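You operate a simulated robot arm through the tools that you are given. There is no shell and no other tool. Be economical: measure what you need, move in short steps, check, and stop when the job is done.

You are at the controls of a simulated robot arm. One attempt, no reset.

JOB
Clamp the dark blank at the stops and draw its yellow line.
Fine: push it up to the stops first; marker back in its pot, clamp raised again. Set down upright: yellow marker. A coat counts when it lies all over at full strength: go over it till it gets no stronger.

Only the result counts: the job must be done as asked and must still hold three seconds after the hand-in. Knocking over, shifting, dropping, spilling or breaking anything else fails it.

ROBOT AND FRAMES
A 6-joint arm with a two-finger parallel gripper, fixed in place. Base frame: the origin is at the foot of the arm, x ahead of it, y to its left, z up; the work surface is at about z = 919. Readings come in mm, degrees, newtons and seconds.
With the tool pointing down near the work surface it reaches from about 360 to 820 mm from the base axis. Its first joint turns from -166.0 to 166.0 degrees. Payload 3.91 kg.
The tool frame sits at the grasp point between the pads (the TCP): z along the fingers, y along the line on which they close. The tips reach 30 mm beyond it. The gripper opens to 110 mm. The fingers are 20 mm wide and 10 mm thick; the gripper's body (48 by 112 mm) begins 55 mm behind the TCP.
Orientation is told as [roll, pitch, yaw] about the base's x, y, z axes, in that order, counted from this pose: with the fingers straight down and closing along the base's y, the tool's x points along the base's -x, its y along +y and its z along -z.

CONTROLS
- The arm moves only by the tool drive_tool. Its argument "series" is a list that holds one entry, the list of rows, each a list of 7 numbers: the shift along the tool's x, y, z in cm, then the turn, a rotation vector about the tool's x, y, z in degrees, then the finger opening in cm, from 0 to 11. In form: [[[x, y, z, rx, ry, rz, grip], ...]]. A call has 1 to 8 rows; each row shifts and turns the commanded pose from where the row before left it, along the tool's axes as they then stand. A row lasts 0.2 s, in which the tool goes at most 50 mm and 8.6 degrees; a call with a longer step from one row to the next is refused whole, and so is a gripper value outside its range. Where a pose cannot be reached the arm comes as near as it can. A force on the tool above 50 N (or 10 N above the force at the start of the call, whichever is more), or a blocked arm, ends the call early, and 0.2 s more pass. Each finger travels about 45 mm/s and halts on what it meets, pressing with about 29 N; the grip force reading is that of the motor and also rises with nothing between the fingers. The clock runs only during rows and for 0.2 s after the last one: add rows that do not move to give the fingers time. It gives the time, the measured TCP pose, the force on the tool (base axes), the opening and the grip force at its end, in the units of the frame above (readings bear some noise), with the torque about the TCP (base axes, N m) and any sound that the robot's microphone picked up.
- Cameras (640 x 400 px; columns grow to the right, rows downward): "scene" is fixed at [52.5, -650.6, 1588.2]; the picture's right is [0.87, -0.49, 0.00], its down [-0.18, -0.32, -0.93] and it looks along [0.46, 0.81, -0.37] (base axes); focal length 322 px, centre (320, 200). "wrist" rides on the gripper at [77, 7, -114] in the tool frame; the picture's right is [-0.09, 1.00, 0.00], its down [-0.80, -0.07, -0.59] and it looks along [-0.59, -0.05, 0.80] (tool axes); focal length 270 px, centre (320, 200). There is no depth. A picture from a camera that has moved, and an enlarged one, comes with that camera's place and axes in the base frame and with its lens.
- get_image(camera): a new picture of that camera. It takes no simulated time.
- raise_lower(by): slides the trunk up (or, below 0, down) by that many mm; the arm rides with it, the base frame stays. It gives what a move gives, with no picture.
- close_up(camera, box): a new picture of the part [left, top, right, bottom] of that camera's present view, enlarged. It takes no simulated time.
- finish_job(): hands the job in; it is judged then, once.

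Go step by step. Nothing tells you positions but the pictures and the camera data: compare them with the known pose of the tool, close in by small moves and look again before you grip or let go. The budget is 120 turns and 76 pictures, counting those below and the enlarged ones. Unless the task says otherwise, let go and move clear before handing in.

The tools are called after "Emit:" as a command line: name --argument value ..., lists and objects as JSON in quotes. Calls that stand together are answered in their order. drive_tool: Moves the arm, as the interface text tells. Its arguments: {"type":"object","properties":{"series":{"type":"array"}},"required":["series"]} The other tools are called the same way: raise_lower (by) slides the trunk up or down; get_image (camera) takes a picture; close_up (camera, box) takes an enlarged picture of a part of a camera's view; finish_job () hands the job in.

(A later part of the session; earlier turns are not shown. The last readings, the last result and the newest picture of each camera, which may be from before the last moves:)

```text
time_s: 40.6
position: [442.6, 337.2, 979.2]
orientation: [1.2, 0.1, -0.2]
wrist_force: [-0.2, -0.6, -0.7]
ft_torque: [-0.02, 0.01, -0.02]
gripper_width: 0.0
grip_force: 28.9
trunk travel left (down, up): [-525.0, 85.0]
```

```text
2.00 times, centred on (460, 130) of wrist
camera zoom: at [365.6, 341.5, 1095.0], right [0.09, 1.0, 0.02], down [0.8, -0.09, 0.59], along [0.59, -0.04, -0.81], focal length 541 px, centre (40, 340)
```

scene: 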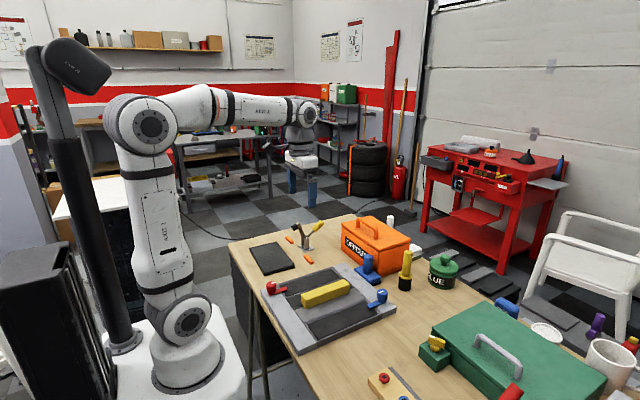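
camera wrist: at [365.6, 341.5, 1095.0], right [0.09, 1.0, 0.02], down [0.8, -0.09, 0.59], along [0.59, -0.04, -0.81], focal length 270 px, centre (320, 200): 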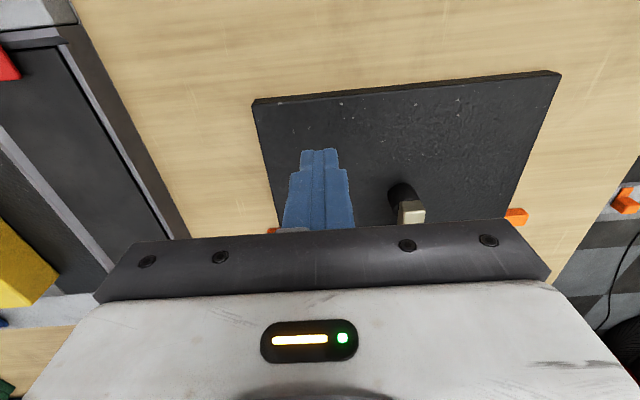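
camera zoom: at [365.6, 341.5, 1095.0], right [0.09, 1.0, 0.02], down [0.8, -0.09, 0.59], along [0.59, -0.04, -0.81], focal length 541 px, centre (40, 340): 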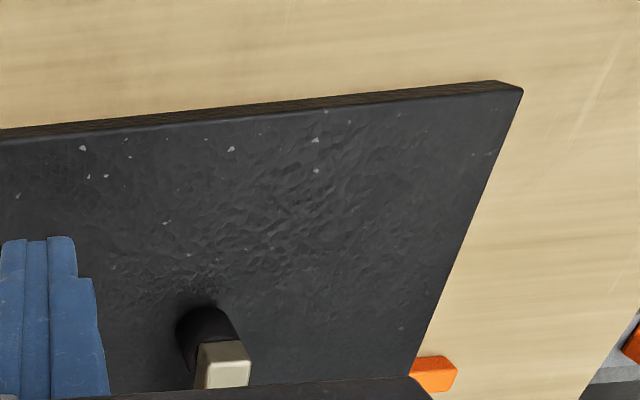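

Emit:
close_up --camera "wrist" --box '[250, 80, 430, 195]'

Emit:
close_up --camera "scene" --box '[270, 230, 325, 275]'

```text
3.48 times, centred on (340, 138) of wrist
camera zoom: at [365.6, 341.5, 1095.0], right [0.09, 1.0, 0.02], down [0.8, -0.09, 0.59], along [0.59, -0.04, -0.81], focal length 940 px, centre (250, 417)
```

zoom: 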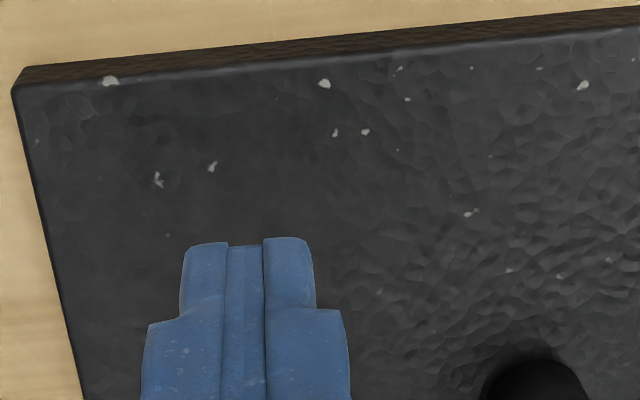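

```text
8.89 times, centred on (298, 252) of scene
camera zoom: at [52.5, -650.6, 1588.2], right [0.87, -0.49, 0.0], down [-0.18, -0.32, -0.93], along [0.46, 0.81, -0.37], focal length 2863 px, centre (520, -267)
```

zoom: 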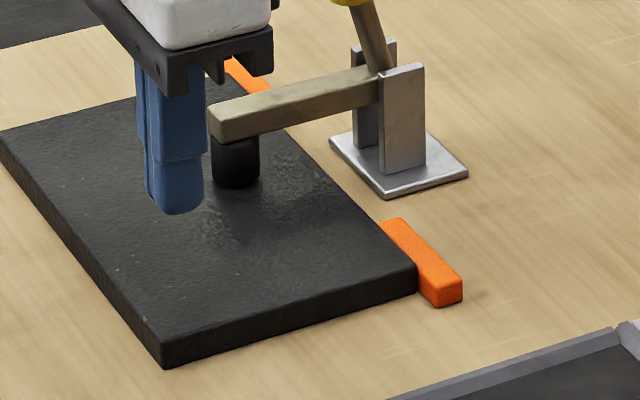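

No guide is visible, even close up. I'll fetch the marker, look at it and its surroundings on the way, and look for the line again afterwards. First I lift and travel to the marker, estimated at (763, 11).

Emit:
drive_tool --series '[[[0, 0, -4, 1.2, 0, 0, 2], [0, 0, -4.5, 0, 0, 0, 6], [0, 0, -4.5, 0, 0, 0, 6], [-3.3, -3.4, 0, 0, 0, 0, 6], [-3.3, -3.4, 0, 0, 0, 0, 6], [-3.3, -3.4, 0, 0, 0, 0, 6], [-3.3, -3.4, 0, 0, 0, 0, 6], [-3.3, -3.4, 0, 0, 0, 0, 6]]]'

Emit:
get_image --camera "wrist"

```text
time_s: 42.4
position: [607.8, 162.9, 1108.2]
orientation: [0.1, 0.0, -0.2]
wrist_force: [0.2, -0.1, 0.1]
ft_torque: [0.03, 0.0, 0.0]
gripper_width: 60.1
grip_force: 0.1
trunk travel left (down, up): [-525.0, 85.0]
```

```text
35 pictures are left
camera wrist: at [531.5, 168.8, 1222.7], right [0.09, 1.0, 0.0], down [0.8, -0.07, 0.59], along [0.59, -0.05, -0.81], focal length 270 px, centre (320, 200)
```

wrist: 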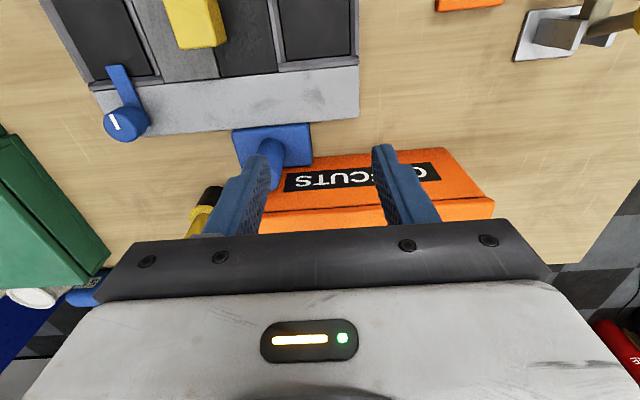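

The marker is at lower left. I'll move so it lies between the fingers' plane in view, keeping short of it in x.

Emit:
drive_tool --series '[[[-1.5, -4, 0, 0, 0, 0, 6], [-1.5, -4, 0, 0, 0, 0, 6], [-1.5, -4, 0, 0, 0, 0, 6], [-1.5, -3.5, 0, 0, 0, 0, 6]]]'

Emit:
get_image --camera "wrist"

Emit:
close_up --camera "scene" --box '[360, 190, 470, 300]'

```text
time_s: 43.4
position: [665.9, 9.9, 1112.0]
orientation: [0.0, 0.2, -0.1]
wrist_force: [-0.3, 0.0, 0.4]
ft_torque: [0.02, 0.01, 0.04]
gripper_width: 60.1
grip_force: 0.0
trunk travel left (down, up): [-525.0, 85.0]
```

```text
34 pictures are left
camera wrist: at [589.6, 15.4, 1227.0], right [0.09, 1.0, 0.0], down [0.8, -0.07, 0.59], along [0.59, -0.05, -0.81], focal length 270 px, centre (320, 200)
```

wrist: 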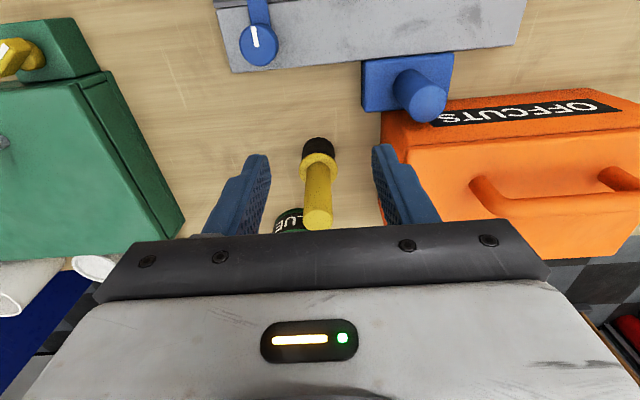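

```text
3.64 times, centred on (415, 245) of scene
camera zoom: at [52.5, -650.6, 1588.2], right [0.87, -0.49, 0.0], down [-0.18, -0.32, -0.93], along [0.46, 0.81, -0.37], focal length 1171 px, centre (-26, 36)
```

zoom: 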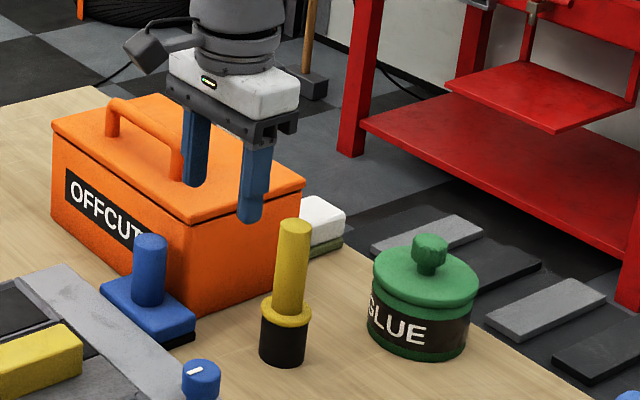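

The marker's top is at about (746, 2, 1047). I'll move over it and descend partway with the fingers straddling it.

Emit:
drive_tool --series '[[[-3, -0.4, 0, 0, 0, 0, 6], [-3, -0.4, 0, 0, 0, 0, 6], [-1.8, 0, 0, 0, 0, 0, 6], [0, 0, 2.5, 0, 0, 0, 6], [0, 0, 2, 0, 0, 0, 6], [0, 0, 0, 0, 0, 0, 6]]]'

Emit:
get_image --camera "wrist"

Emit:
close_up --camera "scene" --box '[360, 190, 470, 300]'

```text
time_s: 44.8
position: [743.6, 2.4, 1065.2]
orientation: [0.1, 0.1, -0.2]
wrist_force: [0.3, -0.8, 0.0]
ft_torque: [0.01, 0.0, 0.01]
gripper_width: 60.0
grip_force: 0.1
trunk travel left (down, up): [-525.0, 85.0]
```

```text
32 pictures are left
camera wrist: at [666.9, 8.0, 1180.6], right [0.09, 1.0, 0.0], down [0.8, -0.07, 0.59], along [0.59, -0.05, -0.81], focal length 270 px, centre (320, 200)
```

wrist: 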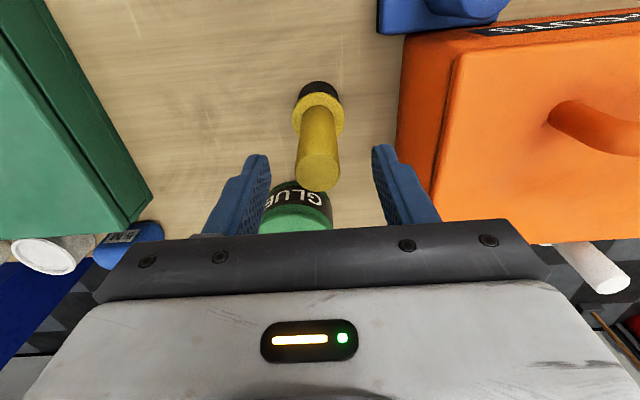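

```text
3.64 times, centred on (415, 245) of scene
camera zoom: at [52.5, -650.6, 1588.2], right [0.87, -0.49, 0.0], down [-0.18, -0.32, -0.93], along [0.46, 0.81, -0.37], focal length 1171 px, centre (-26, 36)
```

zoom: 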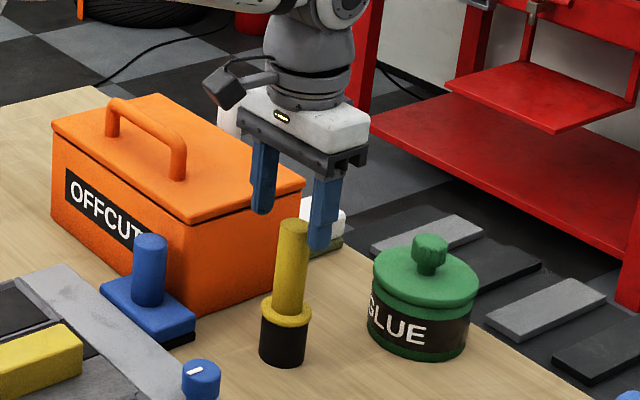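

Aligned well (marker x ≈ 748). I descend to the grip height and close.

Emit:
drive_tool --series '[[[-0.4, 0, 2, 0, 0, 0, 6], [0, 0, 2, 0, 0, 0, 6], [0, 0, 1.8, 0, 0, 0, 6], [0, 0, 0.5, 0, 0, 0, 6], [0, 0, 0, 0, 0, 0, 6]]]'

Emit:
close_up --camera "scene" --box '[360, 190, 470, 300]'

Emit:
get_image --camera "wrist"

```text
time_s: 46.0
position: [747.4, 2.5, 1005.0]
orientation: [0.0, 0.1, -0.3]
wrist_force: [-0.4, -0.1, -0.6]
ft_torque: [-0.01, 0.0, -0.01]
gripper_width: 59.9
grip_force: 0.1
trunk travel left (down, up): [-525.0, 85.0]
```

```text
3.64 times, centred on (415, 245) of scene
camera zoom: at [52.5, -650.6, 1588.2], right [0.87, -0.49, 0.0], down [-0.18, -0.32, -0.93], along [0.46, 0.81, -0.37], focal length 1171 px, centre (-26, 36)
```

zoom: 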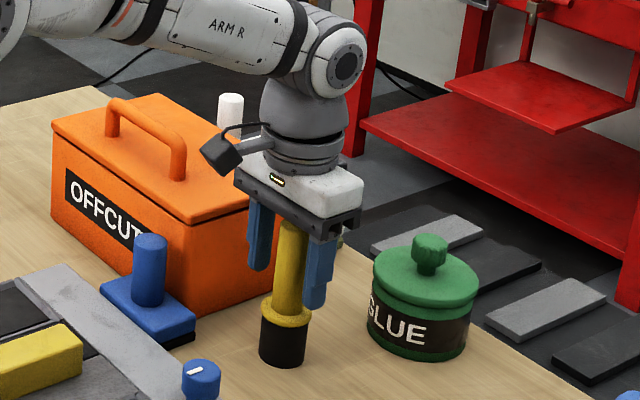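

```text
29 pictures are left
camera wrist: at [670.8, 8.9, 1118.4], right [0.09, 1.0, 0.0], down [0.8, -0.07, 0.59], along [0.59, -0.05, -0.8], focal length 270 px, centre (320, 200)
```

wrist: 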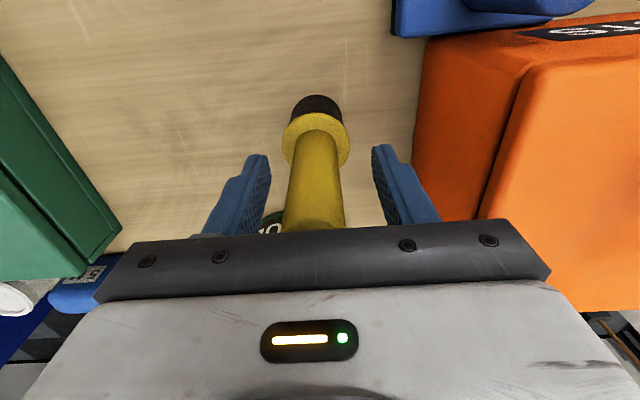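

Centred between the fingers, so I grip with a small x correction.

Emit:
drive_tool --series '[[[-0.2, -0.1, 0, 0, 0, 0, 6], [0, 0, 0, 0, 0, 0, 2], [0, 0, 0, 0, 0, 0, 0.5], [0, 0, 0, 0, 0, 0, 0.5], [0, 0, 0, 0, 0, 0, 0.5]]]'

```text
time_s: 47.2
position: [750.4, 1.7, 1004.0]
orientation: [0.1, 0.1, -0.2]
wrist_force: [0.4, -1.6, 1.7]
ft_torque: [-0.09, 0.04, 0.0]
gripper_width: 26.8
grip_force: 29.4
trunk travel left (down, up): [-525.0, 85.0]
```

Gripped at 26.8 mm; the marker's seat is TCP (750, 1.5, 1004). I lift straight up.

Emit:
drive_tool --series '[[[0, 0, -1, 0, 0, 0, 0.5], [0, 0, -1.5, 0, 0, 0, 0.5], [0, 0, -2, 0, 0, 0, 0.5], [0, 0, -2, 0, 0, 0, 0.5], [0, 0, -1.5, 0, 0, 0, 0.5], [0, 0, 0, 0, 0, 0, 0.5]]]'

Emit:
close_up --camera "scene" --box '[360, 180, 470, 290]'

```text
time_s: 48.6
position: [750.6, 3.0, 1084.5]
orientation: [0.0, 0.1, -0.2]
wrist_force: [0.5, 0.6, 0.1]
ft_torque: [-0.04, -0.01, 0.01]
gripper_width: 26.8
grip_force: 29.0
trunk travel left (down, up): [-525.0, 85.0]
```

```text
3.64 times, centred on (415, 235) of scene
camera zoom: at [52.5, -650.6, 1588.2], right [0.87, -0.49, 0.0], down [-0.18, -0.32, -0.93], along [0.46, 0.81, -0.37], focal length 1171 px, centre (-26, 73)
```

zoom: 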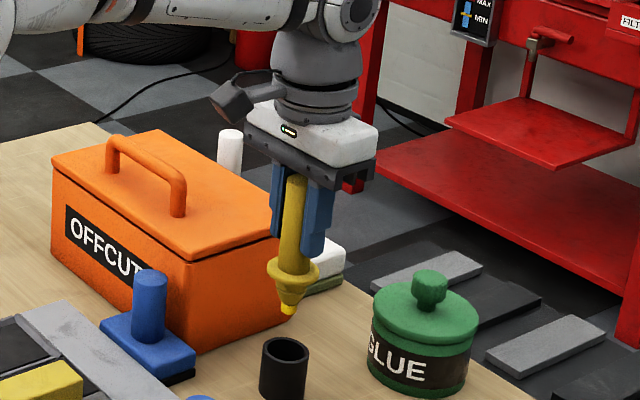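

I have the marker; its tip is about 92 mm below the TCP. I'll check the wall chart and the framed checker panel for a reference to the line before drawing.

Emit:
close_up --camera "scene" --box '[340, 15, 370, 65]'

Emit:
drive_tool --series '[[[3.3, 3.4, -0.3, 0, 0, 0, 0.5], [3.3, 3.4, -0.3, 0, 0, 0, 0.5], [3.3, 3.4, -0.4, 0, 0, 0, 0.5], [3.3, 3.4, -0.5, 0, 0, 0, 0.5], [3.3, 3.4, -0.5, 0, 0, 0, 0.5], [3.3, 3.4, -0.5, 0, 0, 0, 0.5], [3.3, 3.4, -0.5, 0, 0, 0, 0.5], [3.3, 3.4, -0.5, 0, 0, 0, 0.5]]]'

Emit:
drive_tool --series '[[[1, 3.9, 0, 0, 0, 0, 0.5], [1, 3.9, 0, 0, 0, 0, 0.5], [0, 3.9, 0, 0, 0, 0, 0.5], [0, 0, 0, 0, 0, 0, 0.5]]]'

Emit:
get_image --camera "wrist"

```text
8.00 times, centred on (355, 40) of scene
camera zoom: at [52.5, -650.6, 1588.2], right [0.87, -0.49, 0.0], down [-0.18, -0.32, -0.93], along [0.46, 0.81, -0.37], focal length 2576 px, centre (40, 1480)
```

zoom: 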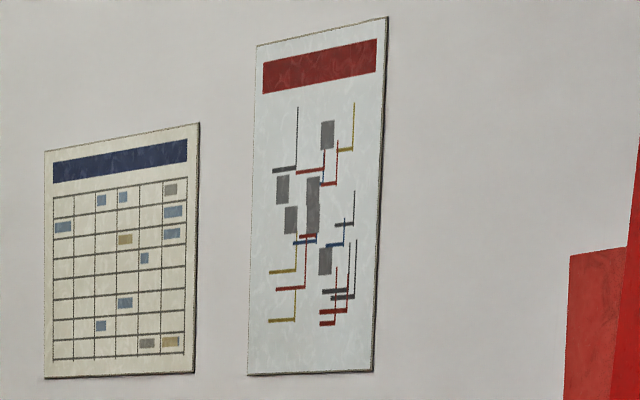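

```text
time_s: 50.4
position: [486.9, 273.1, 1118.9]
orientation: [0.1, 0.1, -0.2]
wrist_force: [-1.1, -0.2, -0.1]
ft_torque: [0.0, -0.01, 0.01]
gripper_width: 27.2
grip_force: 28.7
trunk travel left (down, up): [-525.0, 85.0]
```

```text
time_s: 51.4
position: [465.6, 391.5, 1122.7]
orientation: [0.1, 0.1, -0.2]
wrist_force: [0.4, -0.2, -1.0]
ft_torque: [-0.02, -0.01, 0.0]
gripper_width: 26.6
grip_force: 29.2
trunk travel left (down, up): [-525.0, 85.0]
```

```text
26 pictures are left
camera wrist: at [389.3, 397.4, 1236.3], right [0.09, 1.0, 0.0], down [0.8, -0.07, 0.59], along [0.59, -0.05, -0.8], focal length 270 px, centre (320, 200)
```

wrist: 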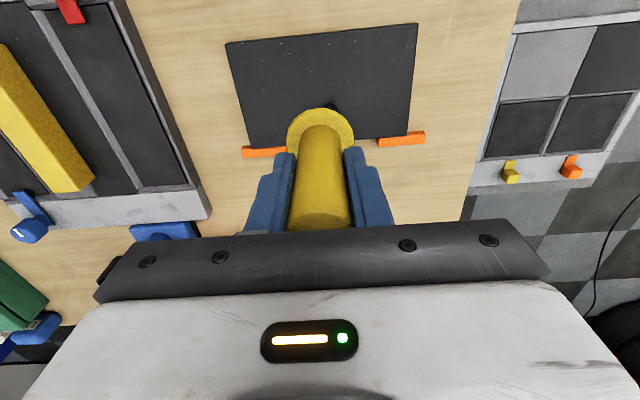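

Emit:
close_up --camera "wrist" --box '[220, 20, 320, 85]'

Emit:
close_up --camera "wrist" --box '[320, 20, 420, 85]'

```text
6.15 times, centred on (270, 52) of wrist
camera zoom: at [389.3, 397.4, 1236.3], right [0.09, 1.0, 0.0], down [0.8, -0.07, 0.59], along [0.59, -0.05, -0.8], focal length 1663 px, centre (628, 1108)
```

zoom: 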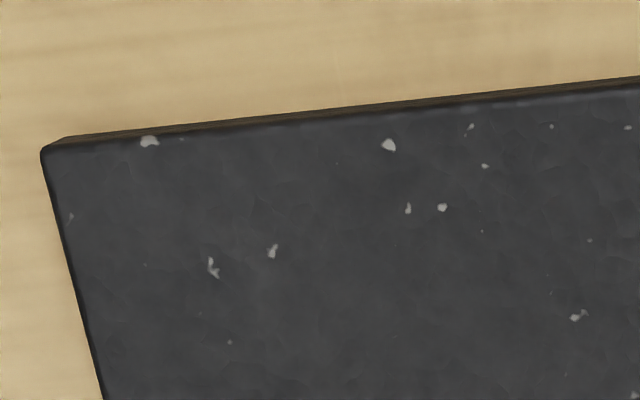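

```text
6.15 times, centred on (370, 52) of wrist
camera zoom: at [389.3, 397.4, 1236.3], right [0.09, 1.0, 0.0], down [0.8, -0.07, 0.59], along [0.59, -0.05, -0.8], focal length 1663 px, centre (12, 1108)
```

zoom: 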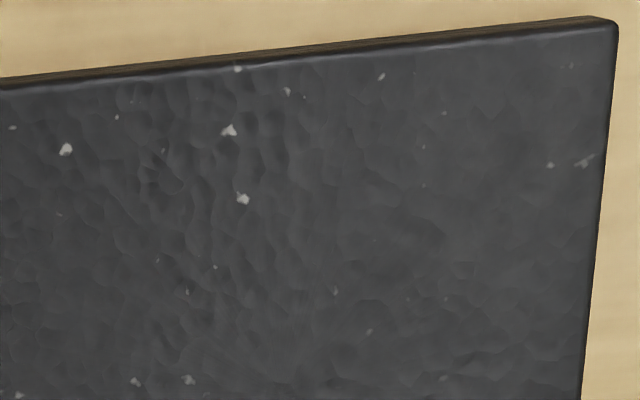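

The near half shows no guide. I'll check the far half at the same zoom.

Emit:
close_up --camera "wrist" --box '[225, 85, 325, 150]'

Emit:
close_up --camera "wrist" --box '[320, 85, 420, 150]'

```text
6.15 times, centred on (275, 118) of wrist
camera zoom: at [389.3, 397.4, 1236.3], right [0.09, 1.0, 0.0], down [0.8, -0.07, 0.59], along [0.59, -0.05, -0.8], focal length 1663 px, centre (597, 708)
```

zoom: 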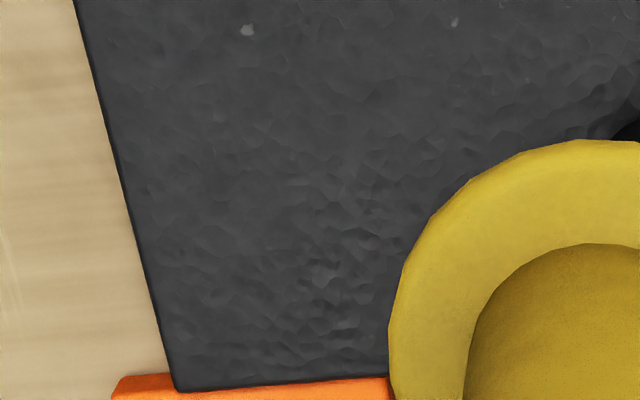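

```text
6.15 times, centred on (370, 118) of wrist
camera zoom: at [389.3, 397.4, 1236.3], right [0.09, 1.0, 0.0], down [0.8, -0.07, 0.59], along [0.59, -0.05, -0.8], focal length 1663 px, centre (12, 708)
```

zoom: 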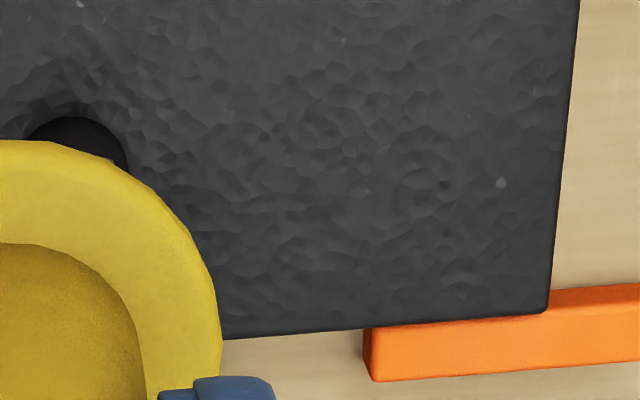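

Nothing marks it, so I'll take the line as running lengthwise, parallel to the stops, in the free area in front of the clamp. I'll touch down near x≈450, y≈335 carefully and do a trial stroke to see what appears.

Emit:
drive_tool --series '[[[1.6, -2.5, 1, 0, 0, 0, 0.5], [0, -3.2, 3, 0, 0, 0, 0.5], [0, 0, 3, 0, 0, 0, 0.5], [0, 0, 2, 0, 0, 0, 0.5], [0, 0, 1, 0, 0, 0, 0.5], [0, 0, 0, 0, 0, 0, 0.5]]]'

Emit:
close_up --camera "scene" --box '[245, 195, 345, 275]'

```text
time_s: 52.8
position: [451.3, 333.6, 1019.3]
orientation: [-0.1, 0.1, -0.1]
wrist_force: [0.3, 0.1, -0.3]
ft_torque: [0.0, 0.0, 0.0]
gripper_width: 27.0
grip_force: 29.4
trunk travel left (down, up): [-525.0, 85.0]
```

```text
5.00 times, centred on (295, 235) of scene
camera zoom: at [52.5, -650.6, 1588.2], right [0.87, -0.49, 0.0], down [-0.18, -0.32, -0.93], along [0.46, 0.81, -0.37], focal length 1610 px, centre (445, 25)
```

zoom: 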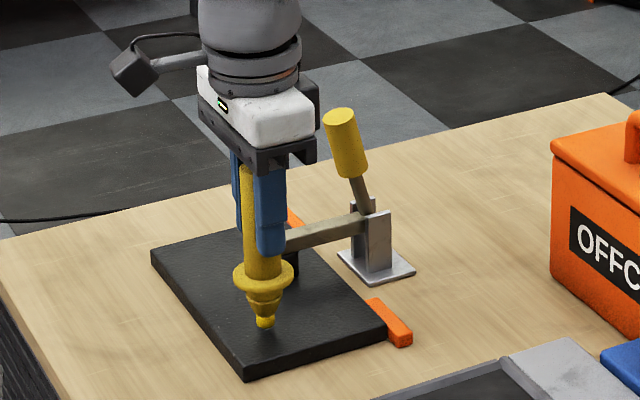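

The tip is about a centimetre above the blank. I feel down in small steps.

Emit:
drive_tool --series '[[[0, 0, 0.3, 0, 0, 0, 0.5], [0, 0, 0.2, 0, 0, 0, 0.5], [0, 0, 0.2, 0, 0, 0, 0.5], [0, 0, 0, 0, 0, 0, 0.5]]]'

Emit:
drive_tool --series '[[[0, 0, 0.1, 0, 0, 0, 0.5], [0, 0, 0.1, 0, 0, 0, 0.5], [0, 0, 0, 0, 0, 0, 0.5]]]'

```text
time_s: 53.8
position: [451.3, 333.8, 1015.2]
orientation: [0.1, -0.2, -0.2]
wrist_force: [1.5, -3.7, 24.5]
ft_torque: [-0.49, -0.25, 0.0]
gripper_width: 27.0
grip_force: 29.1
trunk travel left (down, up): [-525.0, 85.0]
```

```text
time_s: 54.6
position: [448.8, 332.2, 1011.6]
orientation: [0.2, 0.1, -0.3]
wrist_force: [0.6, 2.4, 26.7]
ft_torque: [0.41, -0.05, 0.04]
gripper_width: 26.8
grip_force: 29.1
trunk travel left (down, up): [-525.0, 85.0]
```

In contact, and pressing too hard. I'll back off about 3 mm and check.

Emit:
drive_tool --series '[[[0, 0, -0.2, 0, 0, 0, 0.5], [0, 0, 0, 0, 0, 0, 0.5]]]'

Emit:
close_up --camera "scene" --box '[265, 215, 315, 275]'

```text
time_s: 55.2
position: [449.4, 334.8, 1010.8]
orientation: [-0.1, 0.3, -0.2]
wrist_force: [0.2, 2.2, 4.9]
ft_torque: [0.21, 0.03, -0.01]
gripper_width: 26.8
grip_force: 29.5
trunk travel left (down, up): [-525.0, 85.0]
```

```text
6.67 times, centred on (290, 245) of scene
camera zoom: at [52.5, -650.6, 1588.2], right [0.87, -0.49, 0.0], down [-0.18, -0.32, -0.93], along [0.46, 0.81, -0.37], focal length 2147 px, centre (520, -100)
```

zoom: 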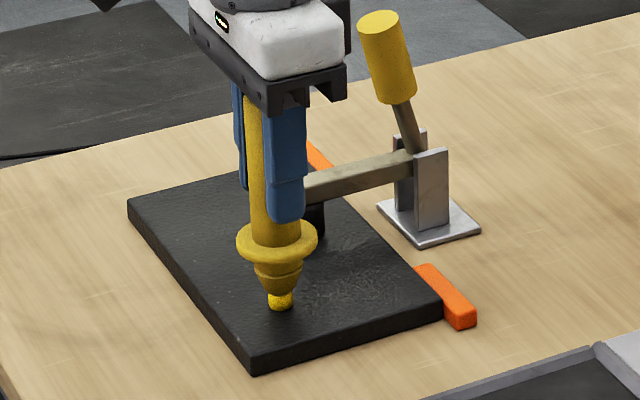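

Light contact at 5 N. Trial stroke along +y, then lift and look.

Emit:
drive_tool --series '[[[0, 1, 0, 0, 0, 0, 0.5], [0, 1, 0, 0, 0, 0, 0.5], [0, 1, 0, 0, 0, 0, 0.5], [0, 1, 0, 0, 0, 0, 0.5]]]'

Emit:
close_up --camera "scene" --box '[265, 215, 315, 275]'

```text
time_s: 56.2
position: [450.2, 374.9, 1013.1]
orientation: [0.0, 0.1, -0.2]
wrist_force: [-1.0, 0.6, -0.3]
ft_torque: [-0.05, -0.01, 0.0]
gripper_width: 26.7
grip_force: 29.3
trunk travel left (down, up): [-525.0, 85.0]
```

```text
6.67 times, centred on (290, 245) of scene
camera zoom: at [52.5, -650.6, 1588.2], right [0.87, -0.49, 0.0], down [-0.18, -0.32, -0.93], along [0.46, 0.81, -0.37], focal length 2147 px, centre (520, -100)
```

zoom: 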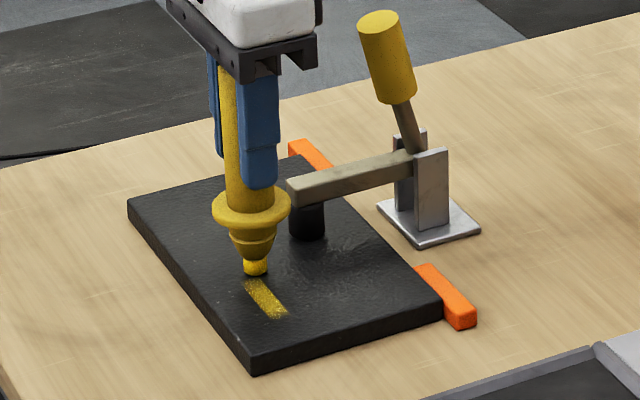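

The marker lays a yellow strip about 12 mm wide where it runs, still at partial strength. I'll lower 1.5 mm to keep contact and stroke the full length back and forth, starting with +y.

Emit:
drive_tool --series '[[[0, 0, 0.15, 0, 0, 0, 0.5], [0, 1.5, 0, 0, 0, 0, 0.5], [0, 1.5, 0, 0, 0, 0, 0.5], [0, 1.5, 0, 0, 0, 0, 0.5], [0, 1.5, 0, 0, 0, 0, 0.5], [0, 1.5, 0, 0, 0, 0, 0.5], [0, 1.5, 0, 0, 0, 0, 0.5], [0, 1.5, 0, 0, 0, 0, 0.5]]]'

Emit:
close_up --camera "scene" --box '[265, 215, 315, 275]'

```text
time_s: 58.0
position: [451.0, 479.6, 1012.0]
orientation: [0.0, 0.1, -0.1]
wrist_force: [0.5, 0.4, -0.2]
ft_torque: [0.01, 0.02, 0.02]
gripper_width: 26.5
grip_force: 29.8
trunk travel left (down, up): [-525.0, 85.0]
```

```text
6.67 times, centred on (290, 245) of scene
camera zoom: at [52.5, -650.6, 1588.2], right [0.87, -0.49, 0.0], down [-0.18, -0.32, -0.93], along [0.46, 0.81, -0.37], focal length 2147 px, centre (520, -100)
```

zoom: 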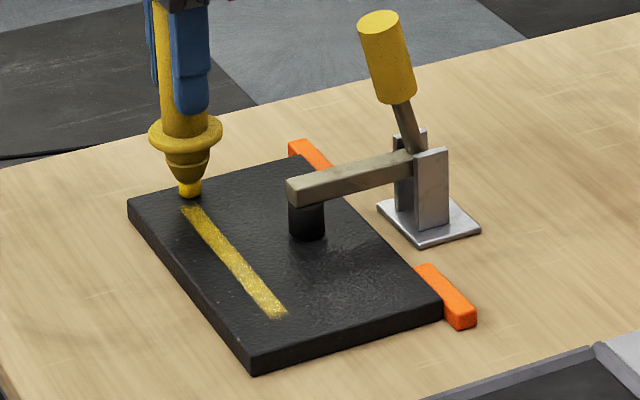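

The strip now spans y≈330–471. I'll add slight pressure and stroke back the full length, past the start, to see where paint takes.

Emit:
drive_tool --series '[[[0, 0, 0.15, 0, 0, 0, 0.5], [0, 0.6, 0, 0, 0, 0, 0.5], [0, -1.9, 0, 0, 0, 0, 0.5], [0, -1.9, 0, 0, 0, 0, 0.5], [0, -1.9, 0, 0, 0, 0, 0.5], [0, -1.9, 0, 0, 0, 0, 0.5], [0, -1.9, 0, 0, 0, 0, 0.5], [0, 0, 0, 0, 0, 0, 0.5]]]'

Emit:
drive_tool --series '[[[0, -1.5, 0, 0, 0, 0, 0.5], [0, -1.5, 0, 0, 0, 0, 0.5], [0, -1.5, 0, 0, 0, 0, 0.5], [0, -1.5, 0, 0, 0, 0, 0.5], [0, -1.5, 0, 0, 0, 0, 0.5], [0, -1.2, 0, 0, 0, 0, 0.5], [0, 0, 0, 0, 0, 0, 0.5]]]'

Emit:
close_up --camera "scene" --box '[265, 215, 315, 275]'

```text
time_s: 59.8
position: [449.7, 387.7, 1011.9]
orientation: [0.2, 0.0, -0.3]
wrist_force: [-0.2, 4.8, 21.9]
ft_torque: [0.45, -0.01, 0.06]
gripper_width: 26.9
grip_force: 29.0
trunk travel left (down, up): [-525.0, 85.0]
```

```text
time_s: 61.4
position: [448.8, 302.6, 1008.5]
orientation: [0.0, 0.1, -0.2]
wrist_force: [-1.9, 2.8, 12.0]
ft_torque: [0.38, 0.16, 0.01]
gripper_width: 27.0
grip_force: 28.8
trunk travel left (down, up): [-525.0, 85.0]
```

```text
6.67 times, centred on (290, 245) of scene
camera zoom: at [52.5, -650.6, 1588.2], right [0.87, -0.49, 0.0], down [-0.18, -0.32, -0.93], along [0.46, 0.81, -0.37], focal length 2147 px, centre (520, -100)
```

zoom: 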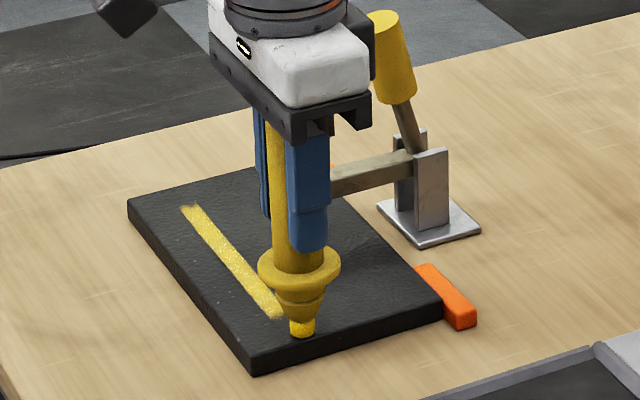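

The paint is confined to a strip at y≈330–471, with no paint beyond even under pressure, so that is the blank's line. I'll go over it with small x offsets to cover its full width.

Emit:
drive_tool --series '[[[-0.4, 1.5, 0, 0, 0, 0, 0.5], [0, 1.5, 0, 0, 0, 0, 0.5], [0, 1.5, 0, 0, 0, 0, 0.5], [0, 1.5, 0, 0, 0, 0, 0.5], [0, 1.5, 0, 0, 0, 0, 0.5], [0, 1.5, 0, 0, 0, 0, 0.5], [0, 1.5, 0, 0, 0, 0, 0.5], [0, 0, 0, 0, 0, 0, 0.5]]]'

Emit:
drive_tool --series '[[[0, 1.5, 0, 0, 0, 0, 0.5], [0, 1.5, 0, 0, 0, 0, 0.5], [0, 1.5, 0, 0, 0, 0, 0.5], [0, 1.5, 0, 0, 0, 0, 0.5], [0, 1.2, 0, 0, 0, 0, 0.5], [0, 0, 0, 0, 0, 0, 0.5]]]'

Emit:
close_up --camera "scene" --box '[270, 225, 310, 270]'

```text
time_s: 63.2
position: [452.9, 409.8, 1008.5]
orientation: [0.0, 0.0, -0.2]
wrist_force: [-0.6, -0.2, 0.9]
ft_torque: [-0.01, 0.02, 0.03]
gripper_width: 26.7
grip_force: 29.2
trunk travel left (down, up): [-525.0, 85.0]
```

```text
time_s: 64.6
position: [454.0, 481.3, 1009.1]
orientation: [0.0, 0.0, -0.2]
wrist_force: [0.0, -0.2, -0.3]
ft_torque: [0.02, 0.0, 0.02]
gripper_width: 26.7
grip_force: 29.0
trunk travel left (down, up): [-525.0, 85.0]
```

```text
8.89 times, centred on (290, 248) of scene
camera zoom: at [52.5, -650.6, 1588.2], right [0.87, -0.49, 0.0], down [-0.18, -0.32, -0.93], along [0.46, 0.81, -0.37], focal length 2863 px, centre (587, -222)
```

zoom: 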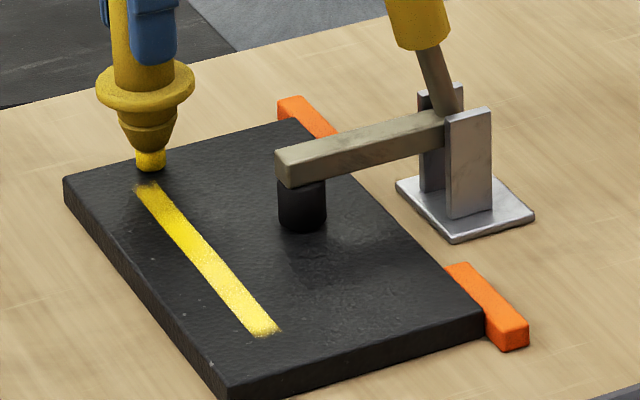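

The strip is gaining strength. Correcting for the camera's bias, its true centre is about x≈446, so I'll make further passes at x≈446, then 442, with a little more pressure.

Emit:
drive_tool --series '[[[0.7, 0, 0.2, 0, 0, 0, 0.5], [0, -1.2, 0, 0, 0, 0, 0.5], [0, -1.2, 0, 0, 0, 0, 0.5], [0, -1.2, 0, 0, 0, 0, 0.5], [0, -1.2, 0, 0, 0, 0, 0.5], [0, -1.2, 0, 0, 0, 0, 0.5], [0, -1.2, 0, 0, 0, 0, 0.5], [0, -1.2, 0, 0, 0, 0, 0.5]]]'

Emit:
drive_tool --series '[[[0, -1.2, 0, 0, 0, 0, 0.5], [0, -1.2, 0, 0, 0, 0, 0.5], [0, -1.2, 0, 0, 0, 0, 0.5], [0, -1.2, 0, 0, 0, 0, 0.5], [0, -1.2, 0, 0, 0, 0, 0.5], [0, -1.2, 0, 0, 0, 0, 0.5], [0, -1.2, 0, 0, 0, 0, 0.5], [0.4, 0, 0, 0, 0, 0, 0.5]]]'

Emit:
drive_tool --series '[[[0, 1.2, 0, 0, 0, 0, 0.5], [0, 1.2, 0, 0, 0, 0, 0.5], [0, 1.2, 0, 0, 0, 0, 0.5], [0, 1.2, 0, 0, 0, 0, 0.5], [0, 1.2, 0, 0, 0, 0, 0.5], [0, 1.2, 0, 0, 0, 0, 0.5], [0, 1.2, 0, 0, 0, 0, 0.5]]]'

Emit:
drive_tool --series '[[[0, 1.2, 0, 0, 0, 0, 0.5], [0, 1.2, 0, 0, 0, 0, 0.5], [0, 1.2, 0, 0, 0, 0, 0.5], [0, 1.2, 0, 0, 0, 0, 0.5], [0, 1.2, 0, 0, 0, 0, 0.5], [0, 1.2, 0, 0, 0, 0, 0.5], [0, 1.2, 0, 0, 0, 0, 0.5]]]'

Emit:
close_up --camera "scene" --box '[270, 225, 310, 270]'

```text
time_s: 66.4
position: [445.5, 396.5, 1008.1]
orientation: [0.1, -0.1, -0.1]
wrist_force: [0.1, 7.3, 23.0]
ft_torque: [0.74, 0.0, 0.04]
gripper_width: 26.4
grip_force: 28.6
trunk travel left (down, up): [-525.0, 85.0]
```

```text
time_s: 68.2
position: [441.8, 313.1, 1006.5]
orientation: [-0.1, 0.1, -0.2]
wrist_force: [5.1, 1.9, 18.3]
ft_torque: [0.38, -0.49, -0.03]
gripper_width: 26.9
grip_force: 28.8
trunk travel left (down, up): [-525.0, 85.0]
```

```text
time_s: 69.8
position: [443.4, 395.7, 1006.6]
orientation: [0.0, 0.0, -0.1]
wrist_force: [-1.0, -0.8, -0.8]
ft_torque: [0.03, -0.02, 0.02]
gripper_width: 27.1
grip_force: 29.3
trunk travel left (down, up): [-525.0, 85.0]
```

```text
time_s: 71.4
position: [445.3, 481.3, 1006.2]
orientation: [0.0, 0.1, -0.3]
wrist_force: [0.0, 0.3, 0.5]
ft_torque: [0.01, 0.0, 0.0]
gripper_width: 26.6
grip_force: 28.6
trunk travel left (down, up): [-525.0, 85.0]
```

```text
8.89 times, centred on (290, 248) of scene
camera zoom: at [52.5, -650.6, 1588.2], right [0.87, -0.49, 0.0], down [-0.18, -0.32, -0.93], along [0.46, 0.81, -0.37], focal length 2863 px, centre (587, -222)
```

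zoom: 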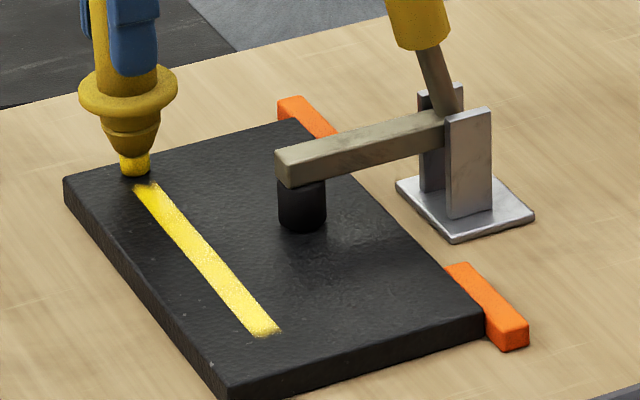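

Coverage now looks bright over the whole strip; the far end is slightly fainter. I'll make a few more passes, emphasising the far end.

Emit:
drive_tool --series '[[[0, 0, 0.1, 0, 0, 0, 0.5], [0, -1.2, 0, 0, 0, 0, 0.5], [0, -1.2, 0, 0, 0, 0, 0.5], [0, -1.2, 0, 0, 0, 0, 0.5], [-0.4, 1.2, 0, 0, 0, 0, 0.5], [0, 1.2, 0, 0, 0, 0, 0.5], [0, 1, 0, 0, 0, 0, 0.5], [0, 0, 0.1, 0, 0, 0, 0.5]]]'

Emit:
drive_tool --series '[[[0, -1.2, 0, 0, 0, 0, 0.5], [0, -1.2, 0, 0, 0, 0, 0.5], [0, -1.2, 0, 0, 0, 0, 0.5], [0, -1.2, 0, 0, 0, 0, 0.5], [0, -1.2, 0, 0, 0, 0, 0.5], [0, -1.2, 0, 0, 0, 0, 0.5], [0, -1.2, 0, 0, 0, 0, 0.5]]]'

Emit:
drive_tool --series '[[[0, -1.2, 0, 0, 0, 0, 0.5], [0, -1.2, 0, 0, 0, 0, 0.5], [0, -1.2, 0, 0, 0, 0, 0.5], [0, -1.2, 0, 0, 0, 0, 0.5], [0, -1.2, 0, 0, 0, 0, 0.5], [0, -1.2, 0, 0, 0, 0, 0.5], [0, -1.2, 0, 0, 0, 0, 0.5], [0.6, 0, 0, 0, 0, 0, 0.5]]]'

Emit:
drive_tool --series '[[[0, 1.2, 0, 0, 0, 0, 0.5], [0, 1.2, 0, 0, 0, 0, 0.5], [0, 1.2, 0, 0, 0, 0, 0.5], [0, 1.2, 0, 0, 0, 0, 0.5], [0, 1.2, 0, 0, 0, 0, 0.5], [0, 1.2, 0, 0, 0, 0, 0.5], [0, 1.2, 0, 0, 0, 0, 0.5]]]'

Emit:
drive_tool --series '[[[0, 1.2, 0, 0, 0, 0, 0.5], [0, 1.2, 0, 0, 0, 0, 0.5], [0, 1.2, 0, 0, 0, 0, 0.5], [0, 1.2, 0, 0, 0, 0, 0.5], [0, 1.2, 0, 0, 0, 0, 0.5], [0, 1.2, 0, 0, 0, 0, 0.5], [0, 1.2, 0, 0, 0, 0, 0.5]]]'

Emit:
close_up --camera "scene" --box '[270, 225, 310, 270]'

```text
time_s: 73.2
position: [447.1, 477.1, 1005.7]
orientation: [0.0, 0.1, -0.2]
wrist_force: [-1.5, -1.9, 7.9]
ft_torque: [-0.33, 0.08, 0.0]
gripper_width: 27.0
grip_force: 29.2
trunk travel left (down, up): [-525.0, 85.0]
```

```text
time_s: 74.8
position: [446.2, 396.5, 1005.9]
orientation: [0.0, 0.1, -0.2]
wrist_force: [-0.1, 1.4, 2.2]
ft_torque: [0.13, 0.1, 0.03]
gripper_width: 26.9
grip_force: 29.4
trunk travel left (down, up): [-525.0, 85.0]
```

```text
time_s: 76.6
position: [440.5, 309.9, 1006.1]
orientation: [0.0, 0.1, -0.2]
wrist_force: [1.0, -0.5, 0.1]
ft_torque: [0.06, 0.03, -0.02]
gripper_width: 26.7
grip_force: 28.6
trunk travel left (down, up): [-525.0, 85.0]
```

```text
time_s: 78.2
position: [441.3, 394.6, 1005.6]
orientation: [0.1, 0.0, -0.2]
wrist_force: [0.0, -2.3, 8.9]
ft_torque: [-0.27, -0.01, -0.01]
gripper_width: 26.8
grip_force: 28.9
trunk travel left (down, up): [-525.0, 85.0]
```

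```text
time_s: 79.8
position: [441.8, 478.6, 1004.1]
orientation: [0.0, 0.0, -0.2]
wrist_force: [-0.1, -0.7, 0.8]
ft_torque: [-0.01, -0.02, 0.04]
gripper_width: 27.1
grip_force: 29.0
trunk travel left (down, up): [-525.0, 85.0]
```

```text
8.89 times, centred on (290, 248) of scene
camera zoom: at [52.5, -650.6, 1588.2], right [0.87, -0.49, 0.0], down [-0.18, -0.32, -0.93], along [0.46, 0.81, -0.37], focal length 2863 px, centre (587, -222)
```

zoom: 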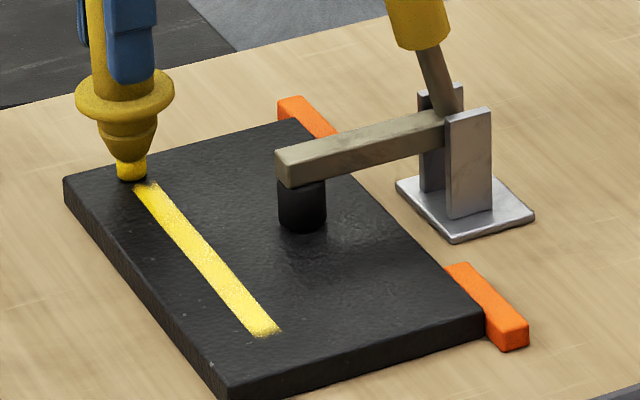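

The strip looks unchanged from before these passes, which suggests saturation. I'll do one more round trip along the centre and then lift and inspect closely.

Emit:
drive_tool --series '[[[-0.35, -0.4, 0.1, 0, 0, 0, 0.5], [0, -1.2, 0, 0, 0, 0, 0.5], [0, -1.2, 0, 0, 0, 0, 0.5], [0, -1.2, 0, 0, 0, 0, 0.5], [0, -1.2, 0, 0, 0, 0, 0.5], [0, -1.2, 0, 0, 0, 0, 0.5], [0, -1.2, 0, 0, 0, 0, 0.5], [0, -1.2, 0, 0, 0, 0, 0.5]]]'

Emit:
drive_tool --series '[[[0, -1.2, 0, 0, 0, 0, 0.5], [0, -1.2, 0, 0, 0, 0, 0.5], [0, -1.2, 0, 0, 0, 0, 0.5], [0, -1.2, 0, 0, 0, 0, 0.5], [0, -1.2, 0, 0, 0, 0, 0.5], [0, -1.2, 0, 0, 0, 0, 0.5], [0, -1, 0, 0, 0, 0, 0.5]]]'

Emit:
drive_tool --series '[[[0, 1.2, 0, 0, 0, 0, 0.5], [0, 1.2, 0, 0, 0, 0, 0.5], [0, 1.2, 0, 0, 0, 0, 0.5], [0, 1.2, 0, 0, 0, 0, 0.5], [0, 1.2, 0, 0, 0, 0, 0.5], [0, 1.2, 0, 0, 0, 0, 0.5], [0, 1.2, 0, 0, 0, 0, 0.5]]]'

Emit:
drive_tool --series '[[[0, 1.2, 0, 0, 0, 0, 0.5], [0, 1.2, 0, 0, 0, 0, 0.5], [0, 1.2, 0, 0, 0, 0, 0.5], [0, 1.2, 0, 0, 0, 0, 0.5], [0, 1.2, 0, 0, 0, 0, 0.5], [0, 1.2, 0, 0, 0, 0, 0.5], [0, 1, 0, 0, 0, 0, 0.5]]]'

Emit:
drive_tool --series '[[[0, 0, -3, 0, 0, 0, 0.5], [0, -3, -4, 0, 0, 0, 0.5], [-1, -4, -4, 0, 0, 0, 0.5], [0, 0, 0, 0, 0, 0, 0.5]]]'

Emit:
get_image --camera "wrist"

Emit:
close_up --camera "scene" --box '[280, 240, 308, 268]'

```text
time_s: 81.6
position: [443.0, 389.9, 1004.6]
orientation: [-0.2, 0.0, -0.2]
wrist_force: [-1.1, 2.8, 15.2]
ft_torque: [0.29, 0.07, -0.01]
gripper_width: 27.2
grip_force: 29.1
trunk travel left (down, up): [-525.0, 85.0]
```

```text
time_s: 83.2
position: [443.2, 308.8, 1004.9]
orientation: [0.0, 0.1, -0.2]
wrist_force: [-1.3, 3.5, 12.1]
ft_torque: [0.24, 0.11, 0.02]
gripper_width: 27.2
grip_force: 29.0
trunk travel left (down, up): [-525.0, 85.0]
```

```text
time_s: 84.8
position: [444.4, 393.5, 1004.0]
orientation: [0.1, 0.0, -0.2]
wrist_force: [-1.1, -0.7, 10.3]
ft_torque: [-0.12, 0.0, -0.02]
gripper_width: 26.9
grip_force: 29.5
trunk travel left (down, up): [-525.0, 85.0]
```

```text
time_s: 86.4
position: [444.5, 474.9, 1003.7]
orientation: [0.1, 0.0, -0.2]
wrist_force: [0.1, -3.4, 11.7]
ft_torque: [-0.33, 0.03, 0.06]
gripper_width: 26.7
grip_force: 29.2
trunk travel left (down, up): [-525.0, 85.0]
```

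```text
refused: row 3 steps farther than a row can; nothing moved
```

```text
13 pictures are left
camera wrist: at [367.7, 479.7, 1118.9], right [0.09, 1.0, 0.0], down [0.8, -0.07, 0.59], along [0.59, -0.05, -0.8], focal length 270 px, centre (320, 200)
```

wrist: 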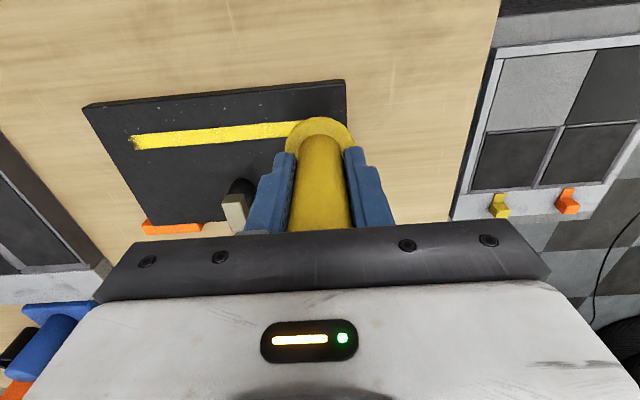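

```text
14.29 times, centred on (294, 254) of scene
camera zoom: at [52.5, -650.6, 1588.2], right [0.87, -0.49, 0.0], down [-0.18, -0.32, -0.93], along [0.46, 0.81, -0.37], focal length 4601 px, centre (691, -571)
```

zoom: 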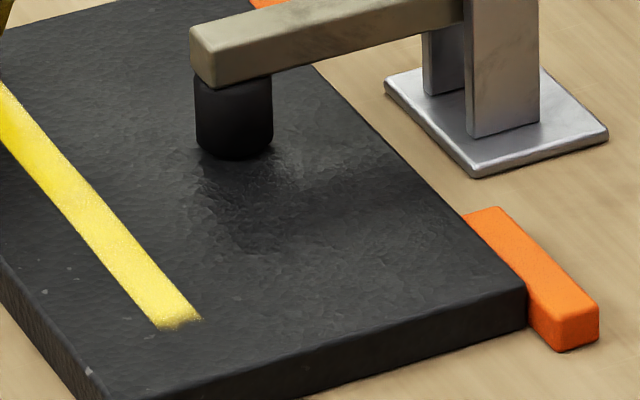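

The strip looks solid, with slightly ragged ends. I'll lift and inspect both ends from the wrist camera.

Emit:
drive_tool --series '[[[0, 0, -3, 0, 0, 0, 0.5], [0, -2, -3.5, 0, 0, 0, 0.5], [-1.5, -3, -3, 0, 0, 0, 0.5], [-1.5, -3, -2, 0, 0, 0, 0.5], [0, 0, 0, 0, 0, 0, 0.5]]]'

Emit:
close_up --camera "wrist" --box '[215, 10, 425, 145]'

```text
time_s: 87.6
position: [477.2, 394.7, 1121.2]
orientation: [0.0, 0.2, -0.2]
wrist_force: [0.2, -0.1, -0.3]
ft_torque: [-0.01, 0.02, -0.02]
gripper_width: 27.2
grip_force: 28.7
trunk travel left (down, up): [-525.0, 85.0]
```

```text
2.96 times, centred on (320, 78) of wrist
camera zoom: at [400.5, 400.6, 1235.4], right [0.09, 1.0, 0.0], down [0.8, -0.07, 0.59], along [0.59, -0.05, -0.81], focal length 801 px, centre (320, 563)
```

zoom: 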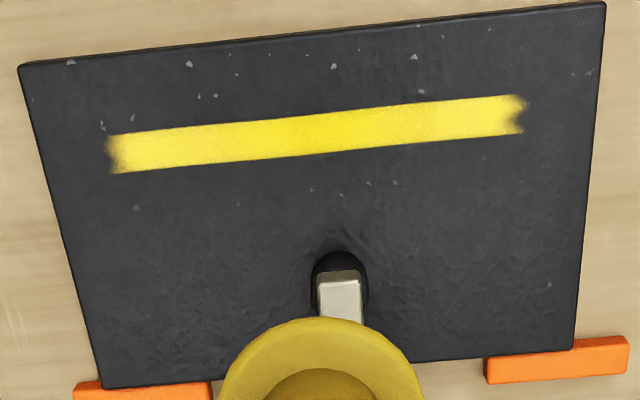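

The strip covers about x 440–454, y 321–468, bright, but both ends show a faded notch. I'll work the two ends more with small zigzags, starting with the far (+y) end.

Emit:
drive_tool --series '[[[1.6, 3.5, 2, 0, 0, 0, 0.5], [1.5, 3.7, 2, 0, 0, 0, 0.5], [0, 0, 4, 0, 0, 0, 0.5], [0, 0, 3, 0, 0, 0, 0.5], [0, 0, 0.5, 0, 0, 0, 0.5], [0, 0, 0.2, 0, 0, 0, 0.5], [0, 0, 0, 0, 0, 0, 0.5]]]'

Emit:
drive_tool --series '[[[0.4, 0, 0, 0, 0, 0, 0.5], [0, -1, 0, 0, 0, 0, 0.5], [-0.3, 0, 0, 0, 0, 0, 0.5], [0, 1, 0, 0, 0, 0, 0.5], [-0.3, 0, 0, 0, 0, 0, 0.5], [0, -1, 0, 0, 0, 0, 0.5], [-0.2, 0.5, 0, 0, 0, 0, 0.5], [0.2, 0.5, 0, 0, 0, 0, 0.5]]]'

Emit:
drive_tool --series '[[[0.2, 0, 0, 0, 0, 0, 0.5], [0, -0.5, 0, 0, 0, 0, 0.5], [0, -0.5, 0, 0, 0, 0, 0.5], [0, 0.5, 0, 0, 0, 0, 0.5], [0, 0.5, 0, 0, 0, 0, 0.5], [0, -0.5, 0, 0, 0, 0, 0.5], [0.2, 0, 0, 0, 0, 0, 0.5], [-0.4, 0, 0, 0, 0, 0, 0.5]]]'

Emit:
close_up --camera "scene" --box '[270, 225, 310, 270]'

```text
time_s: 89.2
position: [443.6, 466.3, 1003.5]
orientation: [0.2, 0.0, -0.3]
wrist_force: [3.2, 0.1, 18.3]
ft_torque: [0.02, -0.21, 0.03]
gripper_width: 27.0
grip_force: 29.6
trunk travel left (down, up): [-525.0, 85.0]
```

```text
time_s: 91.0
position: [446.7, 465.7, 1002.7]
orientation: [0.0, 0.0, -0.3]
wrist_force: [1.7, -5.1, 11.5]
ft_torque: [-0.37, -0.22, -0.04]
gripper_width: 26.5
grip_force: 29.5
trunk travel left (down, up): [-525.0, 85.0]
```

```text
time_s: 92.8
position: [446.8, 461.9, 1001.3]
orientation: [0.0, 0.2, -0.2]
wrist_force: [-0.5, 0.2, 1.2]
ft_torque: [-0.01, 0.01, 0.0]
gripper_width: 27.0
grip_force: 29.3
trunk travel left (down, up): [-525.0, 85.0]
```

```text
8.89 times, centred on (290, 248) of scene
camera zoom: at [52.5, -650.6, 1588.2], right [0.87, -0.49, 0.0], down [-0.18, -0.32, -0.93], along [0.46, 0.81, -0.37], focal length 2863 px, centre (587, -222)
```

zoom: 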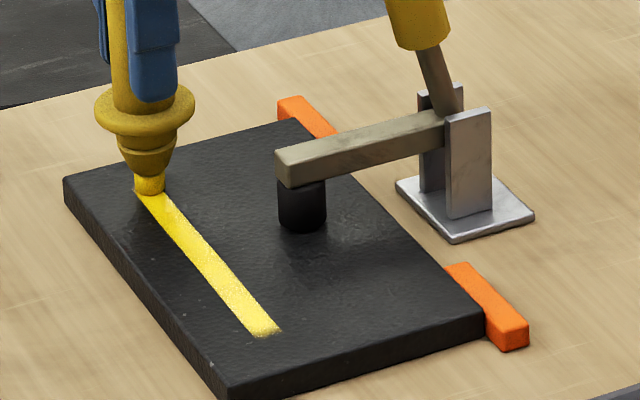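

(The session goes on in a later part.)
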